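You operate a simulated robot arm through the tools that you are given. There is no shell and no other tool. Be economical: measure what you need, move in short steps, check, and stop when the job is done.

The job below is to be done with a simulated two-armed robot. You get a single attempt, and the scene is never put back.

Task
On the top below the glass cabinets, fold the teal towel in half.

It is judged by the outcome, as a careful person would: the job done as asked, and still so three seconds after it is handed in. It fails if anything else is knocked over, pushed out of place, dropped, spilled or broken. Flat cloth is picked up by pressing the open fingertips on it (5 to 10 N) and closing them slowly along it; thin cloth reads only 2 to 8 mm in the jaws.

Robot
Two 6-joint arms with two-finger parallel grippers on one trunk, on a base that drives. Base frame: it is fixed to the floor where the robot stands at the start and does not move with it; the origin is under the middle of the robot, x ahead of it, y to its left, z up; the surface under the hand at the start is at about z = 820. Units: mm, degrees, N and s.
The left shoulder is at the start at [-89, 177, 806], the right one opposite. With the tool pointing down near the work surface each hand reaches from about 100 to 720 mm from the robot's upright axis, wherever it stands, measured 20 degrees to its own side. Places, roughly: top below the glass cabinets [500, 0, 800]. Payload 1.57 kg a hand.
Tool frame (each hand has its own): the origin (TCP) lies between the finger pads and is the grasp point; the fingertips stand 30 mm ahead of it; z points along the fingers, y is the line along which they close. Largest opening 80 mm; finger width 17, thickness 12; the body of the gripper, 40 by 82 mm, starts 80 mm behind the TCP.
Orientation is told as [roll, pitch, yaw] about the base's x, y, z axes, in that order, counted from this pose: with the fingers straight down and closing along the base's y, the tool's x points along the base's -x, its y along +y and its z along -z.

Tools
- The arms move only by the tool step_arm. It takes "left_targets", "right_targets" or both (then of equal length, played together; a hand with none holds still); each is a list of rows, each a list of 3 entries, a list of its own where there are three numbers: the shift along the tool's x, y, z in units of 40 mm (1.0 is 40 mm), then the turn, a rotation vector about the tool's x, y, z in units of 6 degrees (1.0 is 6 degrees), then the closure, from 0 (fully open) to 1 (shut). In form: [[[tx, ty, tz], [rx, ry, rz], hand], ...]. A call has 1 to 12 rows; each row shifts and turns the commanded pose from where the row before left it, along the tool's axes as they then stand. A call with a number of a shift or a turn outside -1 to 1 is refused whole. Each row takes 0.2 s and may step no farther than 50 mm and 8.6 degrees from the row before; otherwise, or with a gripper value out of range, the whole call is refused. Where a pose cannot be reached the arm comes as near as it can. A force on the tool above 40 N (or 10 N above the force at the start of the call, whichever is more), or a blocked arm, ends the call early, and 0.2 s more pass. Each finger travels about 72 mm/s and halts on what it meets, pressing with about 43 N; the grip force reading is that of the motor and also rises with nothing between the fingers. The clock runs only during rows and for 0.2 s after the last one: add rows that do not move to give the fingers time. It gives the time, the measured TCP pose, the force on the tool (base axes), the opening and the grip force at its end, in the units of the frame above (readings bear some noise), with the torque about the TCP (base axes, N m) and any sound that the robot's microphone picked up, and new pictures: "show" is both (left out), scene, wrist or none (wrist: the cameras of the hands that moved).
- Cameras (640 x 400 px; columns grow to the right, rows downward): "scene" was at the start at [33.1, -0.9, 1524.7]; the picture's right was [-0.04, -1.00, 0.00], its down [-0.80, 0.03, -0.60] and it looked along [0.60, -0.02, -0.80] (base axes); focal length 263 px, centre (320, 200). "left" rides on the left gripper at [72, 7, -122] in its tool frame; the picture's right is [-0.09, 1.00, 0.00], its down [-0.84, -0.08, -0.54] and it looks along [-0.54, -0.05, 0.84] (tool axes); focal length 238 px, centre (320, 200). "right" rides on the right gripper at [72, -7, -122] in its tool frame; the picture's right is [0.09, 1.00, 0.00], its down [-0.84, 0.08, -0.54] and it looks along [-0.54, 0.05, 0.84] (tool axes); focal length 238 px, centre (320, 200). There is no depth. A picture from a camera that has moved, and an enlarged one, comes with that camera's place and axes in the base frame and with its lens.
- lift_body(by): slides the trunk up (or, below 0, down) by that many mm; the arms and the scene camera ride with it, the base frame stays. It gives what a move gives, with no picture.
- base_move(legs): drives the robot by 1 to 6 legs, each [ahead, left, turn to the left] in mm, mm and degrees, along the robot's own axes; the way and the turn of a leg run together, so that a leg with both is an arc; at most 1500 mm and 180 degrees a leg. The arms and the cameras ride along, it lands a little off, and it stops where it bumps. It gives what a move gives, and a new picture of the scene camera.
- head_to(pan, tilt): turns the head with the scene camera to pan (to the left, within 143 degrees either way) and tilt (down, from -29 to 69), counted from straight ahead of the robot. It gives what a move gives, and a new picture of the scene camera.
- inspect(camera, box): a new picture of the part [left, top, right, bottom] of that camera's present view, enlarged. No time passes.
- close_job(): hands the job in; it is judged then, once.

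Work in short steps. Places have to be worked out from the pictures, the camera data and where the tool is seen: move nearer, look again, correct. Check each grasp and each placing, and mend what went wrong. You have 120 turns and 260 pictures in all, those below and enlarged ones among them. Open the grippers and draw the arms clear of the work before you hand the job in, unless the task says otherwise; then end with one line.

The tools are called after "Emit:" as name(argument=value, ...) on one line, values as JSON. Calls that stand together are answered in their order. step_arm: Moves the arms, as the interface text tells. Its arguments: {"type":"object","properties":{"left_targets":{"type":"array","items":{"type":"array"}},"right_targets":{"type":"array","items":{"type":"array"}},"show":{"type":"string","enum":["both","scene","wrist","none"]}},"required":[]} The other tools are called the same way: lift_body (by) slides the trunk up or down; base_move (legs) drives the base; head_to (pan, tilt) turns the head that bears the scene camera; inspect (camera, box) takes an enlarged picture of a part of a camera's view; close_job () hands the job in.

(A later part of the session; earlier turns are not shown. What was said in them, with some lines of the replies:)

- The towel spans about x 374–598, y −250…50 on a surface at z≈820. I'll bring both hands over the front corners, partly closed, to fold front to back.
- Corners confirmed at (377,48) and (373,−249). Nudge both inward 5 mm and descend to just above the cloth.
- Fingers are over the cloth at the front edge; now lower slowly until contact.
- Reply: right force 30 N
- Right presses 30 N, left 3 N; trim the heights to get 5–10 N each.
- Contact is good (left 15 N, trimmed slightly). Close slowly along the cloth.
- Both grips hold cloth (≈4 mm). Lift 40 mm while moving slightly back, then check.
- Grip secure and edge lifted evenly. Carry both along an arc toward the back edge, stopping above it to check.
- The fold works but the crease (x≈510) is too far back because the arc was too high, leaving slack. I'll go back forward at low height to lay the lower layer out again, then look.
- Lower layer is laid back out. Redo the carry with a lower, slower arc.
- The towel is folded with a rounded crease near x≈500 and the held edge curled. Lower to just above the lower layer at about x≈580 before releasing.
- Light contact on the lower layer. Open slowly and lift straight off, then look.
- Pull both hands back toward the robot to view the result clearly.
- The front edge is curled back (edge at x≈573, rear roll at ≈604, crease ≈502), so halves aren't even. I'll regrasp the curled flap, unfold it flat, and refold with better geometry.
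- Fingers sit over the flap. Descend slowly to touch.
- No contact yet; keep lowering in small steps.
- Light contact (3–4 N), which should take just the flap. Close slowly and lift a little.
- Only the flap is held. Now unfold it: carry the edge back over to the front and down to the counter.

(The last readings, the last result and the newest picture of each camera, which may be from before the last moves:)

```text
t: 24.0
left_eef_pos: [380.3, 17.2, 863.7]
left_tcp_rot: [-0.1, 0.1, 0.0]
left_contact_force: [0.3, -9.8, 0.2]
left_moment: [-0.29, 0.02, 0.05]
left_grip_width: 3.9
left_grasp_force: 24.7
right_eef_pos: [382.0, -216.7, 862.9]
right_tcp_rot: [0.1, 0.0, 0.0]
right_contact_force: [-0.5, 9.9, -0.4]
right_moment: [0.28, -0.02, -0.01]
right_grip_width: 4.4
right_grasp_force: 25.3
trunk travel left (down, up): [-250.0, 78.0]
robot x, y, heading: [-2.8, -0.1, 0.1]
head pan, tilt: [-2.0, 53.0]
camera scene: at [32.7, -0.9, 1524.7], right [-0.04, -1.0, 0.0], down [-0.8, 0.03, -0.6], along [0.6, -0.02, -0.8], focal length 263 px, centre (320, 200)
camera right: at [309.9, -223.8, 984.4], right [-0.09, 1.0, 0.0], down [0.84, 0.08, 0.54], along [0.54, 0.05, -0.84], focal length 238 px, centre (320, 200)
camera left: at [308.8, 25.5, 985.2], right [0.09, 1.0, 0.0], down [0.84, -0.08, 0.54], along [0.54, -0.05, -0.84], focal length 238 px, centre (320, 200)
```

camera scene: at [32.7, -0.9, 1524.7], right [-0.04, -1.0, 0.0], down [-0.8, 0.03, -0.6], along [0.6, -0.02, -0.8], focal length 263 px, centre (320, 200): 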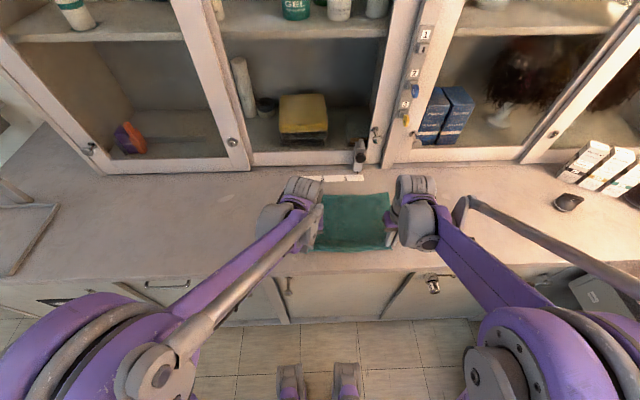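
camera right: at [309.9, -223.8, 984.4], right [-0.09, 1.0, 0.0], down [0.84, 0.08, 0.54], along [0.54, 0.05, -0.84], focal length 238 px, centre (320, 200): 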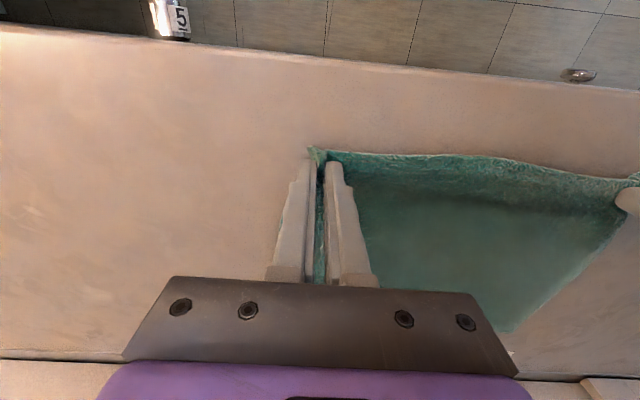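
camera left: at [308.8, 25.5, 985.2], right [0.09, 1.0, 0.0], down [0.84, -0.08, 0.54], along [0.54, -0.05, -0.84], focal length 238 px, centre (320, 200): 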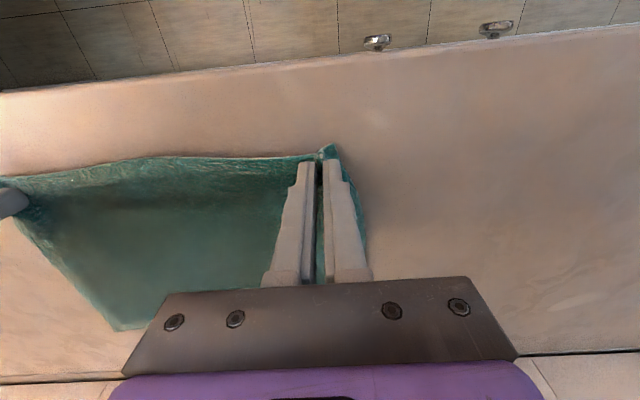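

Unfolded flat again. Lower, release, lift, and move to above the back corners for a back-to-front fold (where I can tilt the hands).

Emit:
step_arm(left_targets=[[[0.08, 0, 0.18], [0, 0, 0], 1], [[0, 0, 0], [0, 0, 0], 0.85], [[0, 0, 0], [0, 0, 0], 0.7], [[0, 0, 0], [0, 0, 0], 0.6], [[0, 0, -0.3], [0, 0, 0], 0.6], [[0, 0, -0.7], [0, 0, 0], 0.65], [[-0.5, 0, -0.7], [0, 0, 0], 0.65], [[-0.9, 0, 0], [0, 0, 0], 0.65], [[-0.9, 0, 0], [0, 0, 0], 0.65], [[-0.9, 0, 0], [0, 0, 0], 0.65], [[-0.9, 0.05, 0], [0, 0, 0], 0.65], [[0, 0, 0], [0, 0, 0], 0.65]], right_targets=[[[0.08, 0, 0.18], [0, 0, 0], 1], [[0, 0, 0], [0, 0, 0], 0.85], [[0, 0, 0], [0, 0, 0], 0.7], [[0, 0, 0], [0, 0, 0], 0.6], [[0, 0, -0.3], [0, 0, 0], 0.6], [[0, 0, -0.7], [0, 0, 0], 0.65], [[-0.5, 0, -0.7], [0, 0, 0], 0.65], [[-0.9, 0, 0], [0, 0, 0], 0.65], [[-0.9, 0, 0], [0, 0, 0], 0.65], [[-0.9, 0, 0], [0, 0, 0], 0.65], [[-0.9, -0.05, 0], [0, 0, 0], 0.65], [[0, 0, 0], [0, 0, 0], 0.65]])

Emit:
inspect(camera="scene", box=[260, 150, 440, 260])

```text
t: 26.6
left_eef_pos: [542.6, 21.1, 924.7]
left_tcp_rot: [0.0, -0.2, 0.0]
left_contact_force: [-0.5, 0.1, 1.4]
left_moment: [-0.02, 0.0, -0.01]
left_grip_width: 28.0
left_grasp_force: 0.1
right_eef_pos: [542.5, -219.4, 924.9]
right_tcp_rot: [0.0, -0.1, 0.0]
right_contact_force: [-0.4, -0.1, -0.5]
right_moment: [0.0, -0.01, 0.01]
right_grip_width: 28.2
right_grasp_force: 0.1
trunk travel left (down, up): [-250.0, 78.0]
robot x, y, heading: [-0.7, -0.3, -0.1]
head pan, tilt: [-2.0, 53.0]
camera scene: at [31.4, -0.8, 1524.7], right [-0.04, -1.0, 0.0], down [-0.8, 0.03, -0.6], along [0.6, -0.02, -0.8], focal length 263 px, centre (320, 200)
camera right: at [470.9, -225.7, 1045.5], right [-0.09, 1.0, 0.0], down [0.84, 0.08, 0.54], along [0.54, 0.05, -0.84], focal length 238 px, centre (320, 200)
camera left: at [469.6, 28.3, 1046.2], right [0.09, 1.0, 0.0], down [0.84, -0.08, 0.54], along [0.54, -0.05, -0.84], focal length 238 px, centre (320, 200)
```

scene: 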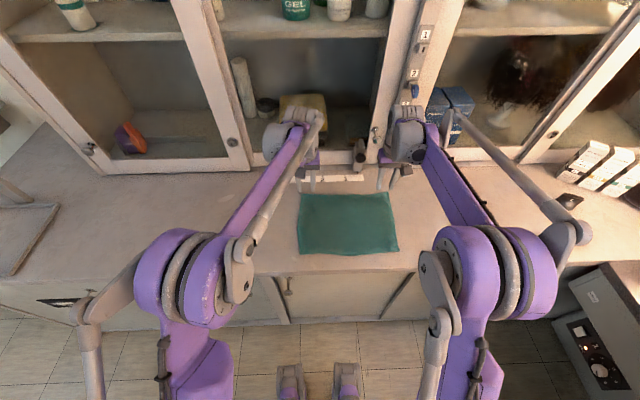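
right: 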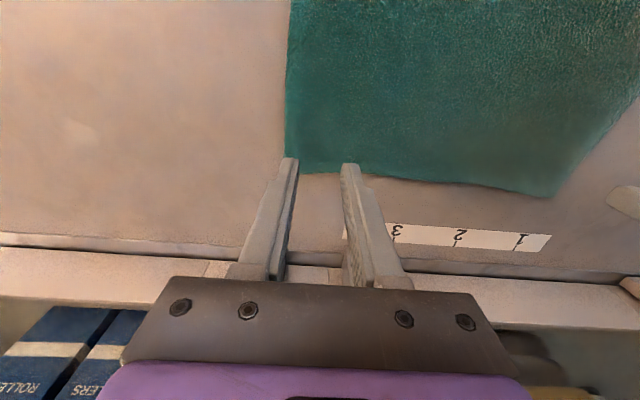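
left: 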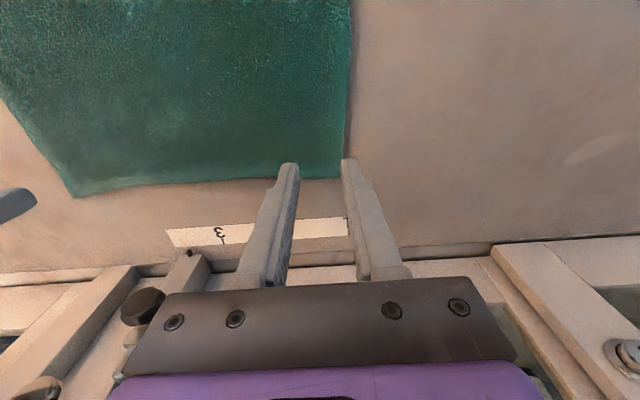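

```text
3.56 times, centred on (350, 205) of scene
camera zoom: at [31.4, -0.8, 1524.7], right [-0.04, -1.0, 0.0], down [-0.8, 0.03, -0.6], along [0.6, -0.02, -0.8], focal length 936 px, centre (213, 182)
```

zoom: 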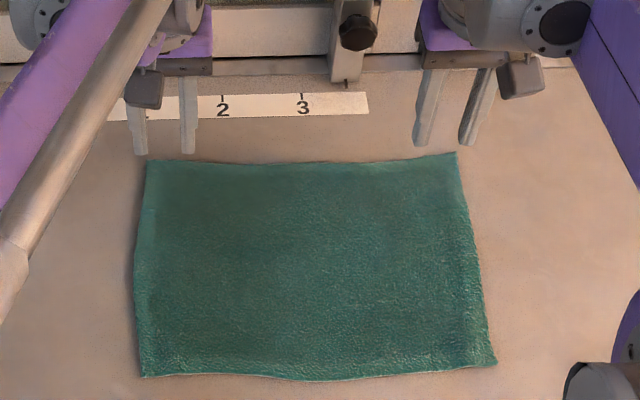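

The towel is flat again (x 365–586). Position over the back corners and descend close.

Emit:
step_arm(left_targets=[[[-0.46, -0.2, 0.5], [0, 0, 0], 0.65], [[-0.46, 0, 0.5], [0, 0, 0], 0.65], [[0, 0, 0.5], [0, 0, 0], 0.65], [[0, 0, 0], [0, 0, 0], 0.65]], right_targets=[[[-0.45, 0, 0.5], [0, 0, 0], 0.65], [[-0.45, 0, 0.5], [0, 0, 0], 0.65], [[0, 0, 0.5], [0, 0, 0], 0.65], [[0, 0, 0], [0, 0, 0], 0.65]], show="wrist")

```text
t: 27.6
left_eef_pos: [580.0, 12.2, 863.1]
left_tcp_rot: [0.1, -0.1, 0.0]
left_contact_force: [-0.7, 0.5, 0.8]
left_moment: [-0.01, 0.02, 0.0]
left_grip_width: 28.0
left_grasp_force: 0.0
right_eef_pos: [580.3, -220.2, 863.7]
right_tcp_rot: [-0.1, 0.0, 0.0]
right_contact_force: [0.6, -0.5, -0.2]
right_moment: [-0.03, 0.01, -0.01]
right_grip_width: 27.9
right_grasp_force: 0.1
trunk travel left (down, up): [-250.0, 78.0]
robot x, y, heading: [-1.4, 2.3, -0.2]
head pan, tilt: [-2.0, 53.0]
camera right: at [507.9, -226.2, 985.0], right [-0.09, 1.0, 0.0], down [0.84, 0.08, 0.54], along [0.54, 0.05, -0.84], focal length 238 px, centre (320, 200)
camera left: at [507.3, 19.1, 985.7], right [0.09, 1.0, 0.0], down [0.84, -0.08, 0.54], along [0.54, -0.05, -0.84], focal length 238 px, centre (320, 200)
```

right: 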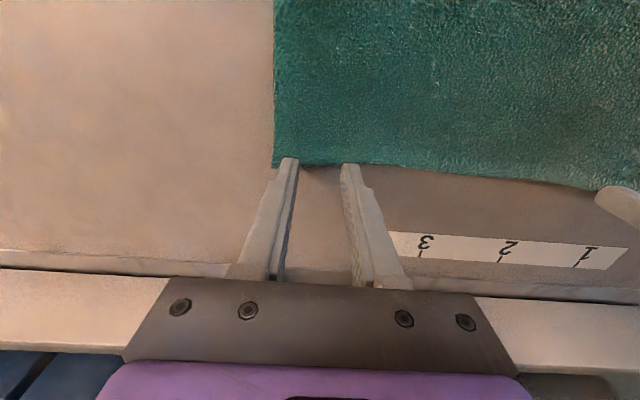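
left: 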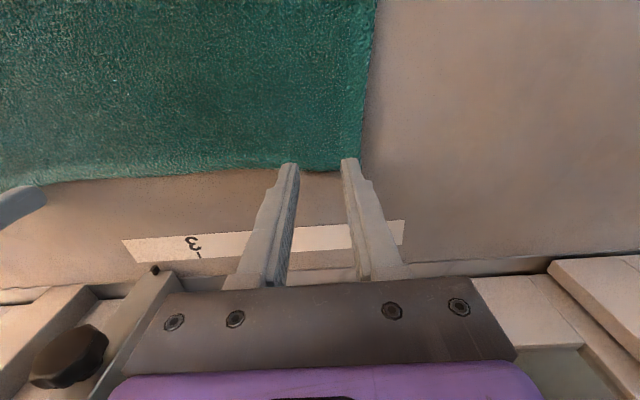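

Edge at x≈582–585; nudge 4 mm toward me and lower to contact (~853).

Emit:
step_arm(left_targets=[[[0.06, 0, 0.1], [0, 0, 0], 0.65], [[0, 0, 0.09], [0, 0, 0], 0.65], [[0, 0, 0.06], [0, 0, 0], 0.65], [[0, 0, 0], [0, 0, 0], 0.65]], right_targets=[[[0.12, 0, 0.1], [0, 0, 0], 0.65], [[0, 0, 0.09], [0, 0, 0], 0.65], [[0, 0, 0.06], [0, 0, 0], 0.65], [[0, 0, 0], [0, 0, 0], 0.65]], show="none")

```text
t: 28.6
left_eef_pos: [575.9, 11.7, 854.2]
left_tcp_rot: [0.0, -0.1, 0.1]
left_contact_force: [-0.6, -0.2, 3.2]
left_moment: [-0.02, 0.03, -0.03]
left_grip_width: 28.0
left_grasp_force: 0.1
right_eef_pos: [573.8, -219.2, 853.9]
right_tcp_rot: [0.1, -0.1, -0.1]
right_contact_force: [-0.1, 0.7, 1.2]
right_moment: [0.01, -0.03, -0.02]
right_grip_width: 27.9
right_grasp_force: 0.1
trunk travel left (down, up): [-250.0, 78.0]
robot x, y, heading: [0.3, -0.5, -0.1]
head pan, tilt: [-2.0, 53.0]
```

A touch more pressure is needed.

Emit:
step_arm(left_targets=[[[0, 0, 0.012], [0, 0, 0], 0.65], [[0, 0, 0], [0, 0, 0], 0.65]], right_targets=[[[0, 0, 0.018], [0, 0, 0], 0.65], [[0, 0, 0], [0, 0, 0], 0.65]], show="none")

```text
t: 29.2
left_eef_pos: [577.5, 11.9, 854.4]
left_tcp_rot: [-0.1, 0.0, -0.1]
left_contact_force: [0.4, 0.1, 3.2]
left_moment: [-0.03, 0.01, 0.02]
left_grip_width: 28.1
left_grasp_force: 0.0
right_eef_pos: [574.5, -219.5, 854.0]
right_tcp_rot: [0.1, 0.0, 0.0]
right_contact_force: [-0.6, -0.6, 4.6]
right_moment: [-0.05, 0.02, 0.0]
right_grip_width: 28.0
right_grasp_force: 0.1
trunk travel left (down, up): [-250.0, 78.0]
robot x, y, heading: [1.0, 1.7, 0.2]
head pan, tilt: [-2.0, 53.0]
```

Slightly more, then close slowly.

Emit:
step_arm(left_targets=[[[0, 0, 0.02], [0, 0, 0], 0.65], [[0, 0, 0], [0, 0, 0], 0.7], [[0, 0, 0], [0, 0, 0], 0.75], [[0, 0, 0], [0, 0, 0], 0.8], [[0, 0, 0], [0, 0, 0], 0.85], [[0, 0, 0], [0, 0, 0], 0.9], [[0, 0, 0], [0, 0, 0], 0.95], [[0, 0, 0], [0, 0, 0], 1], [[0, 0, 0], [0, 0, 0], 1], [[0, 0, 0], [0, 0, 0], 1]], right_targets=[[[0, 0, 0.012], [0, 0, 0], 0.65], [[0, 0, 0], [0, 0, 0], 0.7], [[0, 0, 0], [0, 0, 0], 0.75], [[0, 0, 0], [0, 0, 0], 0.8], [[0, 0, 0], [0, 0, 0], 0.85], [[0, 0, 0], [0, 0, 0], 0.9], [[0, 0, 0], [0, 0, 0], 0.95], [[0, 0, 0], [0, 0, 0], 1], [[0, 0, 0], [0, 0, 0], 1], [[0, 0, 0], [0, 0, 0], 1]], show="wrist")

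```text
t: 31.4
left_eef_pos: [577.2, 12.1, 852.5]
left_tcp_rot: [-0.1, -0.1, 0.0]
left_contact_force: [0.6, -13.5, 6.7]
left_moment: [-0.38, 0.0, 0.08]
left_grip_width: 3.9
left_grasp_force: 24.7
right_eef_pos: [574.1, -218.7, 853.5]
right_tcp_rot: [0.0, -0.1, 0.0]
right_contact_force: [0.8, 12.9, 5.8]
right_moment: [0.4, -0.02, -0.07]
right_grip_width: 3.9
right_grasp_force: 24.4
trunk travel left (down, up): [-250.0, 78.0]
robot x, y, heading: [-2.3, -2.5, -0.2]
head pan, tilt: [-2.0, 53.0]
camera right: at [502.2, -224.9, 974.9], right [-0.09, 1.0, 0.0], down [0.84, 0.08, 0.54], along [0.54, 0.05, -0.84], focal length 238 px, centre (320, 200)
camera left: at [504.7, 18.6, 974.6], right [0.09, 1.0, 0.0], down [0.84, -0.08, 0.54], along [0.54, -0.05, -0.84], focal length 238 px, centre (320, 200)
```

right: 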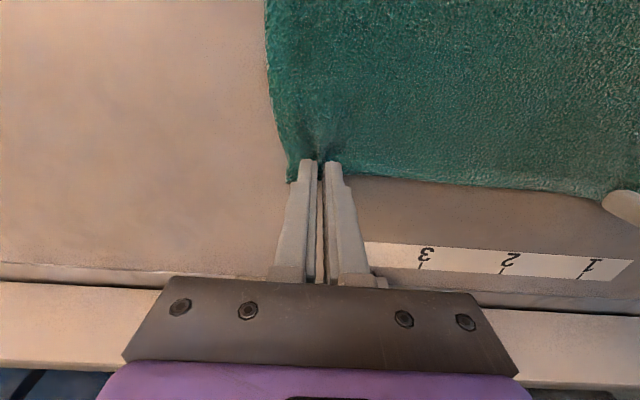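
left: 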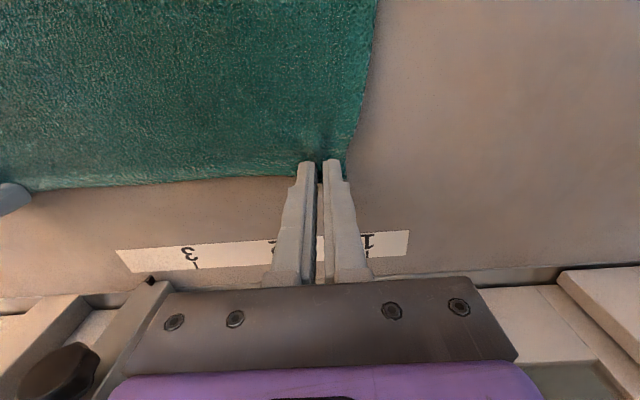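

Good grips at both back corners. Start a lower, slower arc toward the front, tilting the hands gradually so the edge turns over.

Emit:
step_arm(left_targets=[[[0.175, -0.04, -0.25], [0, 0, 0], 1], [[0.175, 0, -0.25], [0, 0, 0], 1], [[0.314, 0, -0.248], [0, -0.5, 0], 1], [[0.314, 0, -0.248], [0, -0.5, 0], 1], [[0.33, 0, -0.216], [0, -0.5, 0], 1], [[0.33, 0, -0.216], [0, -0.5, 0], 1], [[0.325, 0, -0.161], [0, -0.5, 0], 1], [[0.325, 0, -0.161], [0, -0.5, 0], 1], [[0.33, 0, -0.118], [0, -0.5, 0], 1], [[0.33, 0, -0.118], [0, -0.5, 0], 1], [[0.35, 0, -0.068], [0, -0.5, 0], 1], [[0.35, 0, -0.068], [0, -0.5, 0], 1]], right_targets=[[[0.175, 0.04, -0.25], [0, 0, 0], 1], [[0.175, 0, -0.25], [0, 0, 0], 1], [[0.314, 0, -0.248], [0, -0.5, 0], 1], [[0.314, 0, -0.248], [0, -0.5, 0], 1], [[0.33, 0, -0.216], [0, -0.5, 0], 1], [[0.33, 0, -0.216], [0, -0.5, 0], 1], [[0.325, 0, -0.161], [0, -0.5, 0], 1], [[0.325, 0, -0.161], [0, -0.5, 0], 1], [[0.33, 0, -0.118], [0, -0.5, 0], 1], [[0.33, 0, -0.118], [0, -0.5, 0], 1], [[0.35, 0, -0.068], [0, -0.5, 0], 1], [[0.35, 0, -0.068], [0, -0.5, 0], 1]])

```text
t: 34.0
left_eef_pos: [422.9, 10.3, 905.1]
left_tcp_rot: [-0.1, -30.0, -0.1]
left_contact_force: [0.0, -10.0, 0.6]
left_moment: [-0.3, -0.02, -0.06]
left_grip_width: 3.6
left_grasp_force: 25.0
right_eef_pos: [421.9, -217.3, 904.5]
right_tcp_rot: [0.0, -30.1, 0.0]
right_contact_force: [-0.1, 9.1, 0.0]
right_moment: [0.3, -0.01, 0.1]
right_grip_width: 3.4
right_grasp_force: 24.5
trunk travel left (down, up): [-250.0, 78.0]
robot x, y, heading: [-4.1, 1.0, -0.2]
head pan, tilt: [-2.0, 53.0]
camera scene: at [31.9, -0.8, 1524.7], right [-0.04, -1.0, 0.0], down [-0.8, 0.03, -0.6], along [0.6, -0.02, -0.8], focal length 263 px, centre (320, 200)
camera right: at [299.6, -223.8, 974.0], right [-0.08, 1.0, -0.05], down [0.45, 0.08, 0.89], along [0.89, 0.05, -0.46], focal length 238 px, centre (320, 200)
camera left: at [299.9, 17.2, 974.1], right [0.08, 1.0, 0.05], down [0.45, -0.08, 0.89], along [0.89, -0.05, -0.46], focal length 238 px, centre (320, 200)
```

scene: 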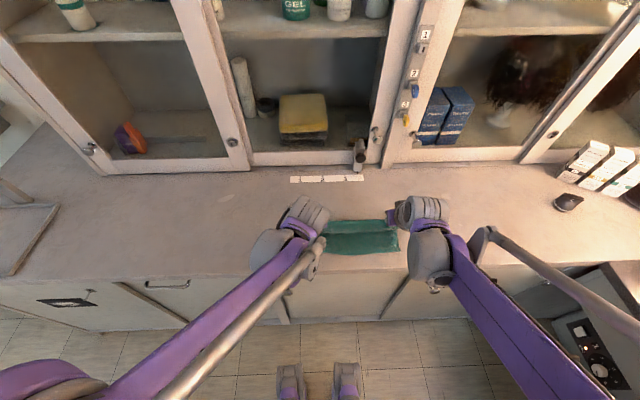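
right: 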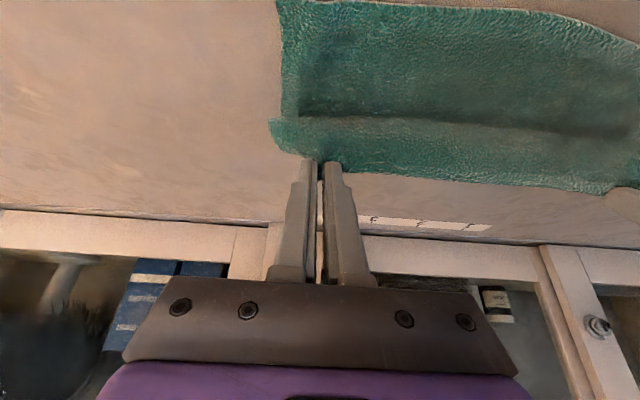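
left: 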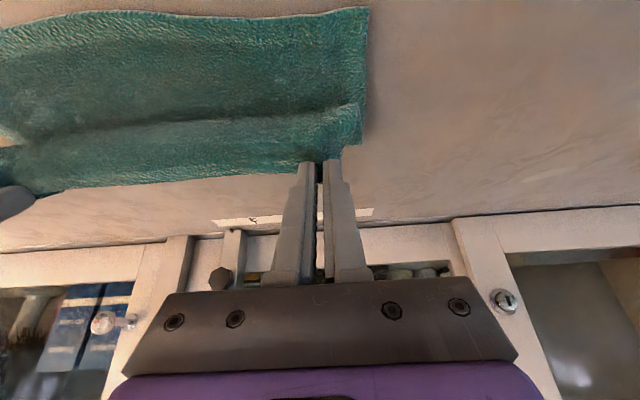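

Check the crease from the scene camera.

Emit:
inspect(camera="scene", box=[280, 180, 440, 280])

```text
4.00 times, centred on (360, 230) of scene
camera zoom: at [31.9, -0.8, 1524.7], right [-0.04, -1.0, 0.0], down [-0.8, 0.03, -0.6], along [0.6, -0.02, -0.8], focal length 1054 px, centre (160, 80)
```

zoom: 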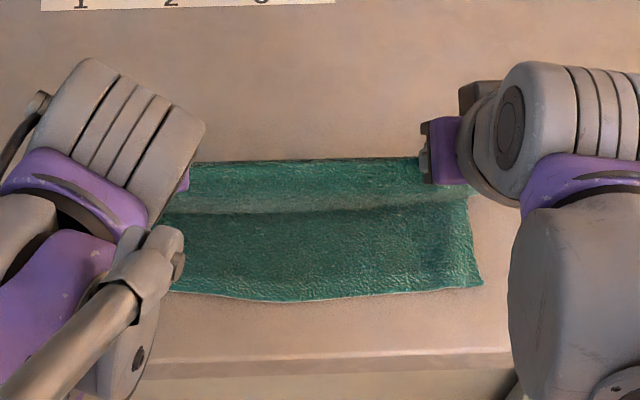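

Held edge hides the crease but forces are low (no dragging). Continue the second half of the arc.

Emit:
step_arm(left_targets=[[[0.34, 0, -0.027], [0, -0.5, 0], 1], [[0.34, 0, -0.027], [0, -0.5, 0], 1], [[0.31, 0, -0.009], [0, -0.5, 0], 1], [[0.31, 0, -0.009], [0, -0.5, 0], 1], [[0.277, 0, 0.005], [0, -0.5, 0], 1], [[0.277, 0, 0.005], [0, -0.5, 0], 1], [[0.172, 0, -0.013], [0, -0.5, 0], 1], [[0.172, 0, -0.013], [0, -0.5, 0], 1], [[0, 0, 0], [0, 0, 0], 1]], right_targets=[[[0.34, 0, -0.027], [0, -0.5, 0], 1], [[0.34, 0, -0.027], [0, -0.5, 0], 1], [[0.31, 0, -0.009], [0, -0.5, 0], 1], [[0.31, 0, -0.009], [0, -0.5, 0], 1], [[0.277, 0, 0.005], [0, -0.5, 0], 1], [[0.277, 0, 0.005], [0, -0.5, 0], 1], [[0.172, 0, -0.013], [0, -0.5, 0], 1], [[0.172, 0, -0.013], [0, -0.5, 0], 1], [[0, 0, 0], [0, 0, 0], 1]], show="wrist")

Emit:
inspect(camera="scene", box=[280, 180, 440, 280])

```text
t: 36.0
left_eef_pos: [353.7, 10.4, 852.9]
left_tcp_rot: [-0.1, -54.1, 0.1]
left_contact_force: [0.3, -10.0, 4.2]
left_moment: [-0.26, -0.08, -0.23]
left_grip_width: 3.6
left_grasp_force: 24.3
right_eef_pos: [353.4, -216.9, 853.5]
right_tcp_rot: [0.1, -54.1, -0.1]
right_contact_force: [2.3, 10.7, 8.7]
right_moment: [0.24, -0.21, 0.24]
right_grip_width: 3.6
right_grasp_force: 24.4
trunk travel left (down, up): [-250.0, 78.0]
robot x, y, heading: [0.6, 1.6, 0.2]
head pan, tilt: [-2.0, 53.0]
camera right: at [212.5, -224.0, 866.3], right [-0.05, 1.0, -0.07], down [0.05, 0.08, 1.0], along [1.0, 0.05, -0.06], focal length 238 px, centre (320, 200)
camera left: at [213.2, 17.5, 866.0], right [0.05, 1.0, 0.07], down [0.05, -0.08, 1.0], along [1.0, -0.05, -0.06], focal length 238 px, centre (320, 200)
```

right: 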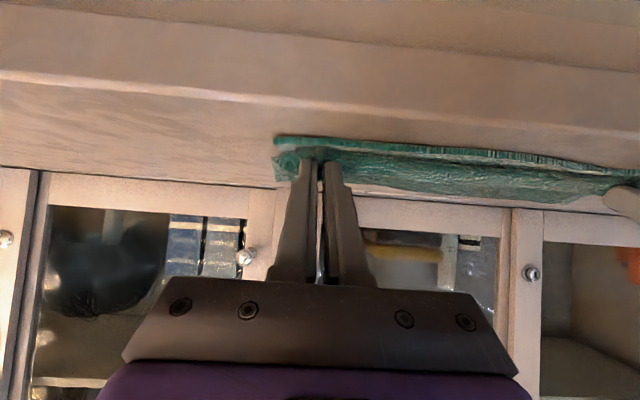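
left: 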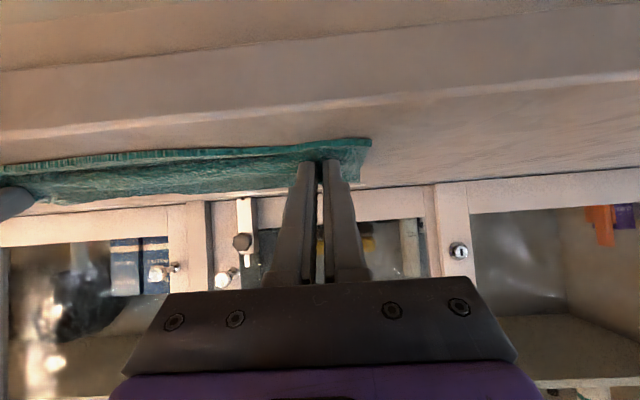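

```text
4.00 times, centred on (360, 230) of scene
camera zoom: at [32.6, -0.6, 1524.8], right [-0.04, -1.0, 0.0], down [-0.8, 0.03, -0.6], along [0.6, -0.02, -0.8], focal length 1054 px, centre (160, 80)
```

zoom: 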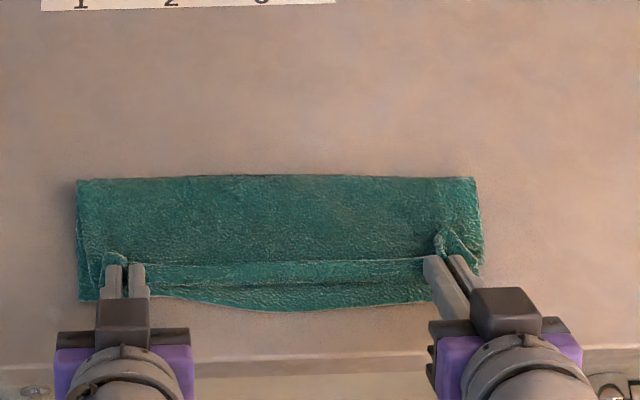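

Looks good: crease x≈460, front edge ≈360, upper edge standing upright near 375. Open slowly and withdraw back along the tool axis so the edge falls forward.

Emit:
step_arm(left_targets=[[[0, 0, 0], [0, 0, 0], 0.9], [[0, 0, 0], [0, 0, 0], 0.8], [[0, 0, 0], [0, 0, 0], 0.7], [[0, 0, 0], [0, 0, 0], 0.65], [[0, 0, -0.3], [0, 0, 0], 0.65], [[0, 0, -0.6], [0, 0, 0], 0.65], [[0, 0, -0.8], [0, 0, 0], 0.65], [[0, 0, -0.8], [0, 0, 0], 0.65], [[0, 0, 0], [0, 0, 0], 0.65]], right_targets=[[[0, 0, 0], [0, 0, 0], 0.9], [[0, 0, 0], [0, 0, 0], 0.8], [[0, 0, 0], [0, 0, 0], 0.7], [[0, 0, 0], [0, 0, 0], 0.65], [[0, 0, -0.3], [0, 0, 0], 0.65], [[0, 0, -0.6], [0, 0, 0], 0.65], [[0, 0, -0.8], [0, 0, 0], 0.65], [[0, 0, -0.8], [0, 0, 0], 0.65], [[0, 0, 0], [0, 0, 0], 0.65]], show="none")

Emit:
inspect(camera="scene", box=[280, 180, 440, 280])

```text
t: 38.0
left_eef_pos: [275.9, 8.6, 909.5]
left_tcp_rot: [0.0, -53.9, -0.1]
left_contact_force: [-0.1, -0.1, -0.1]
left_moment: [-0.02, 0.02, 0.0]
left_grip_width: 27.8
left_grasp_force: 0.0
right_eef_pos: [274.2, -217.5, 909.9]
right_tcp_rot: [0.1, -53.9, 0.0]
right_contact_force: [0.3, -0.5, 0.1]
right_moment: [0.01, 0.01, 0.07]
right_grip_width: 28.1
right_grasp_force: 0.1
trunk travel left (down, up): [-250.0, 78.0]
robot x, y, heading: [3.0, -3.5, -0.1]
head pan, tilt: [-2.0, 53.0]
```

```text
4.00 times, centred on (360, 230) of scene
camera zoom: at [35.1, -1.8, 1524.7], right [-0.04, -1.0, 0.0], down [-0.8, 0.03, -0.6], along [0.6, -0.02, -0.8], focal length 1054 px, centre (160, 80)
```

zoom: 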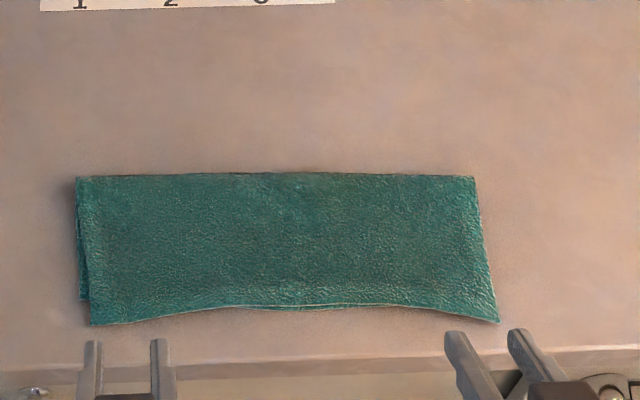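

The fold is clean: single flat layer on top, edges aligned within ~15 mm, footprint ≈115 mm of the original 221 mm. Draw the hands clear and take a final look.

Emit:
step_arm(left_targets=[[[0, 0, -0.8], [0, 0, 0], 0.4], [[0, 0.5, -0.8], [0, 0, 0], 0], [[-0.4, 0.5, -0.5], [0, 0.8, 0], 0], [[0, 0, 0], [0, 0, 0], 0], [[0, 0, 0], [0, 0, 0], 0]], right_targets=[[[0, 0, -0.8], [0, 0, 0], 0.4], [[0, -0.5, -0.8], [0, 0, 0], 0], [[-0.4, -0.5, -0.5], [0, 0.8, 0], 0], [[0, 0, 0], [0, 0, 0], 0], [[0, 0, 0], [0, 0, 0], 0]], show="scene")

Emit:
inspect(camera="scene", box=[280, 180, 440, 280])

```text
t: 39.2
left_eef_pos: [217.0, 49.6, 972.6]
left_tcp_rot: [0.0, -49.3, 0.0]
left_contact_force: [-0.4, -0.8, -0.6]
left_moment: [-0.01, 0.0, -0.02]
left_grip_width: 80.1
left_grasp_force: 0.2
right_eef_pos: [233.4, -271.9, 961.4]
right_tcp_rot: [0.0, -49.2, 0.0]
right_contact_force: [-0.3, -0.1, -0.2]
right_moment: [0.0, -0.01, 0.04]
right_grip_width: 79.9
right_grasp_force: 0.1
right hand out of reach, approached as far as the arm can: row 1, 2
trunk travel left (down, up): [-250.0, 78.0]
robot x, y, heading: [1.3, -0.2, 0.3]
head pan, tilt: [-2.0, 53.0]
camera scene: at [32.9, -0.7, 1524.7], right [-0.04, -1.0, 0.0], down [-0.8, 0.03, -0.6], along [0.6, -0.02, -0.8], focal length 263 px, centre (320, 200)
```

scene: 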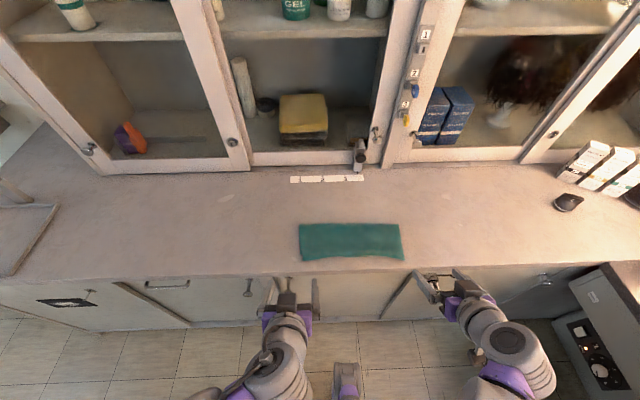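

```text
4.00 times, centred on (360, 230) of scene
camera zoom: at [32.9, -0.7, 1524.7], right [-0.04, -1.0, 0.0], down [-0.8, 0.03, -0.6], along [0.6, -0.02, -0.8], focal length 1054 px, centre (160, 80)
```

zoom: 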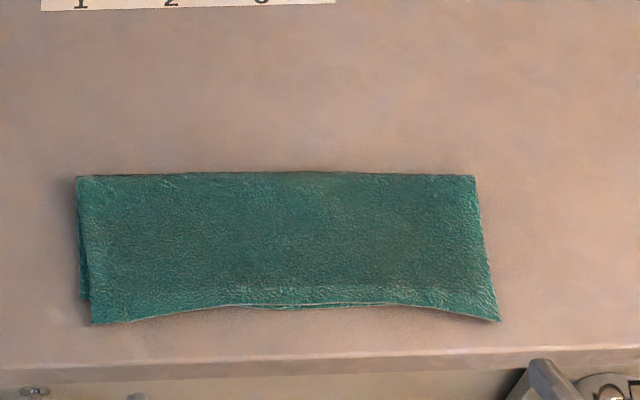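

The towel lies flat and folded in half, the hands are clear, and nothing else has moved. Handing in.

Emit:
close_job()

```text
The job is handed in.
```

The teal towel is folded in half, back edge to front, and lies flat on the top below the glass cabinets. The top edge overhangs the lower one by about 15 mm at the left corner; the right corner's lower layer was hidden. Both grippers are open and clear, and nothing else was moved.
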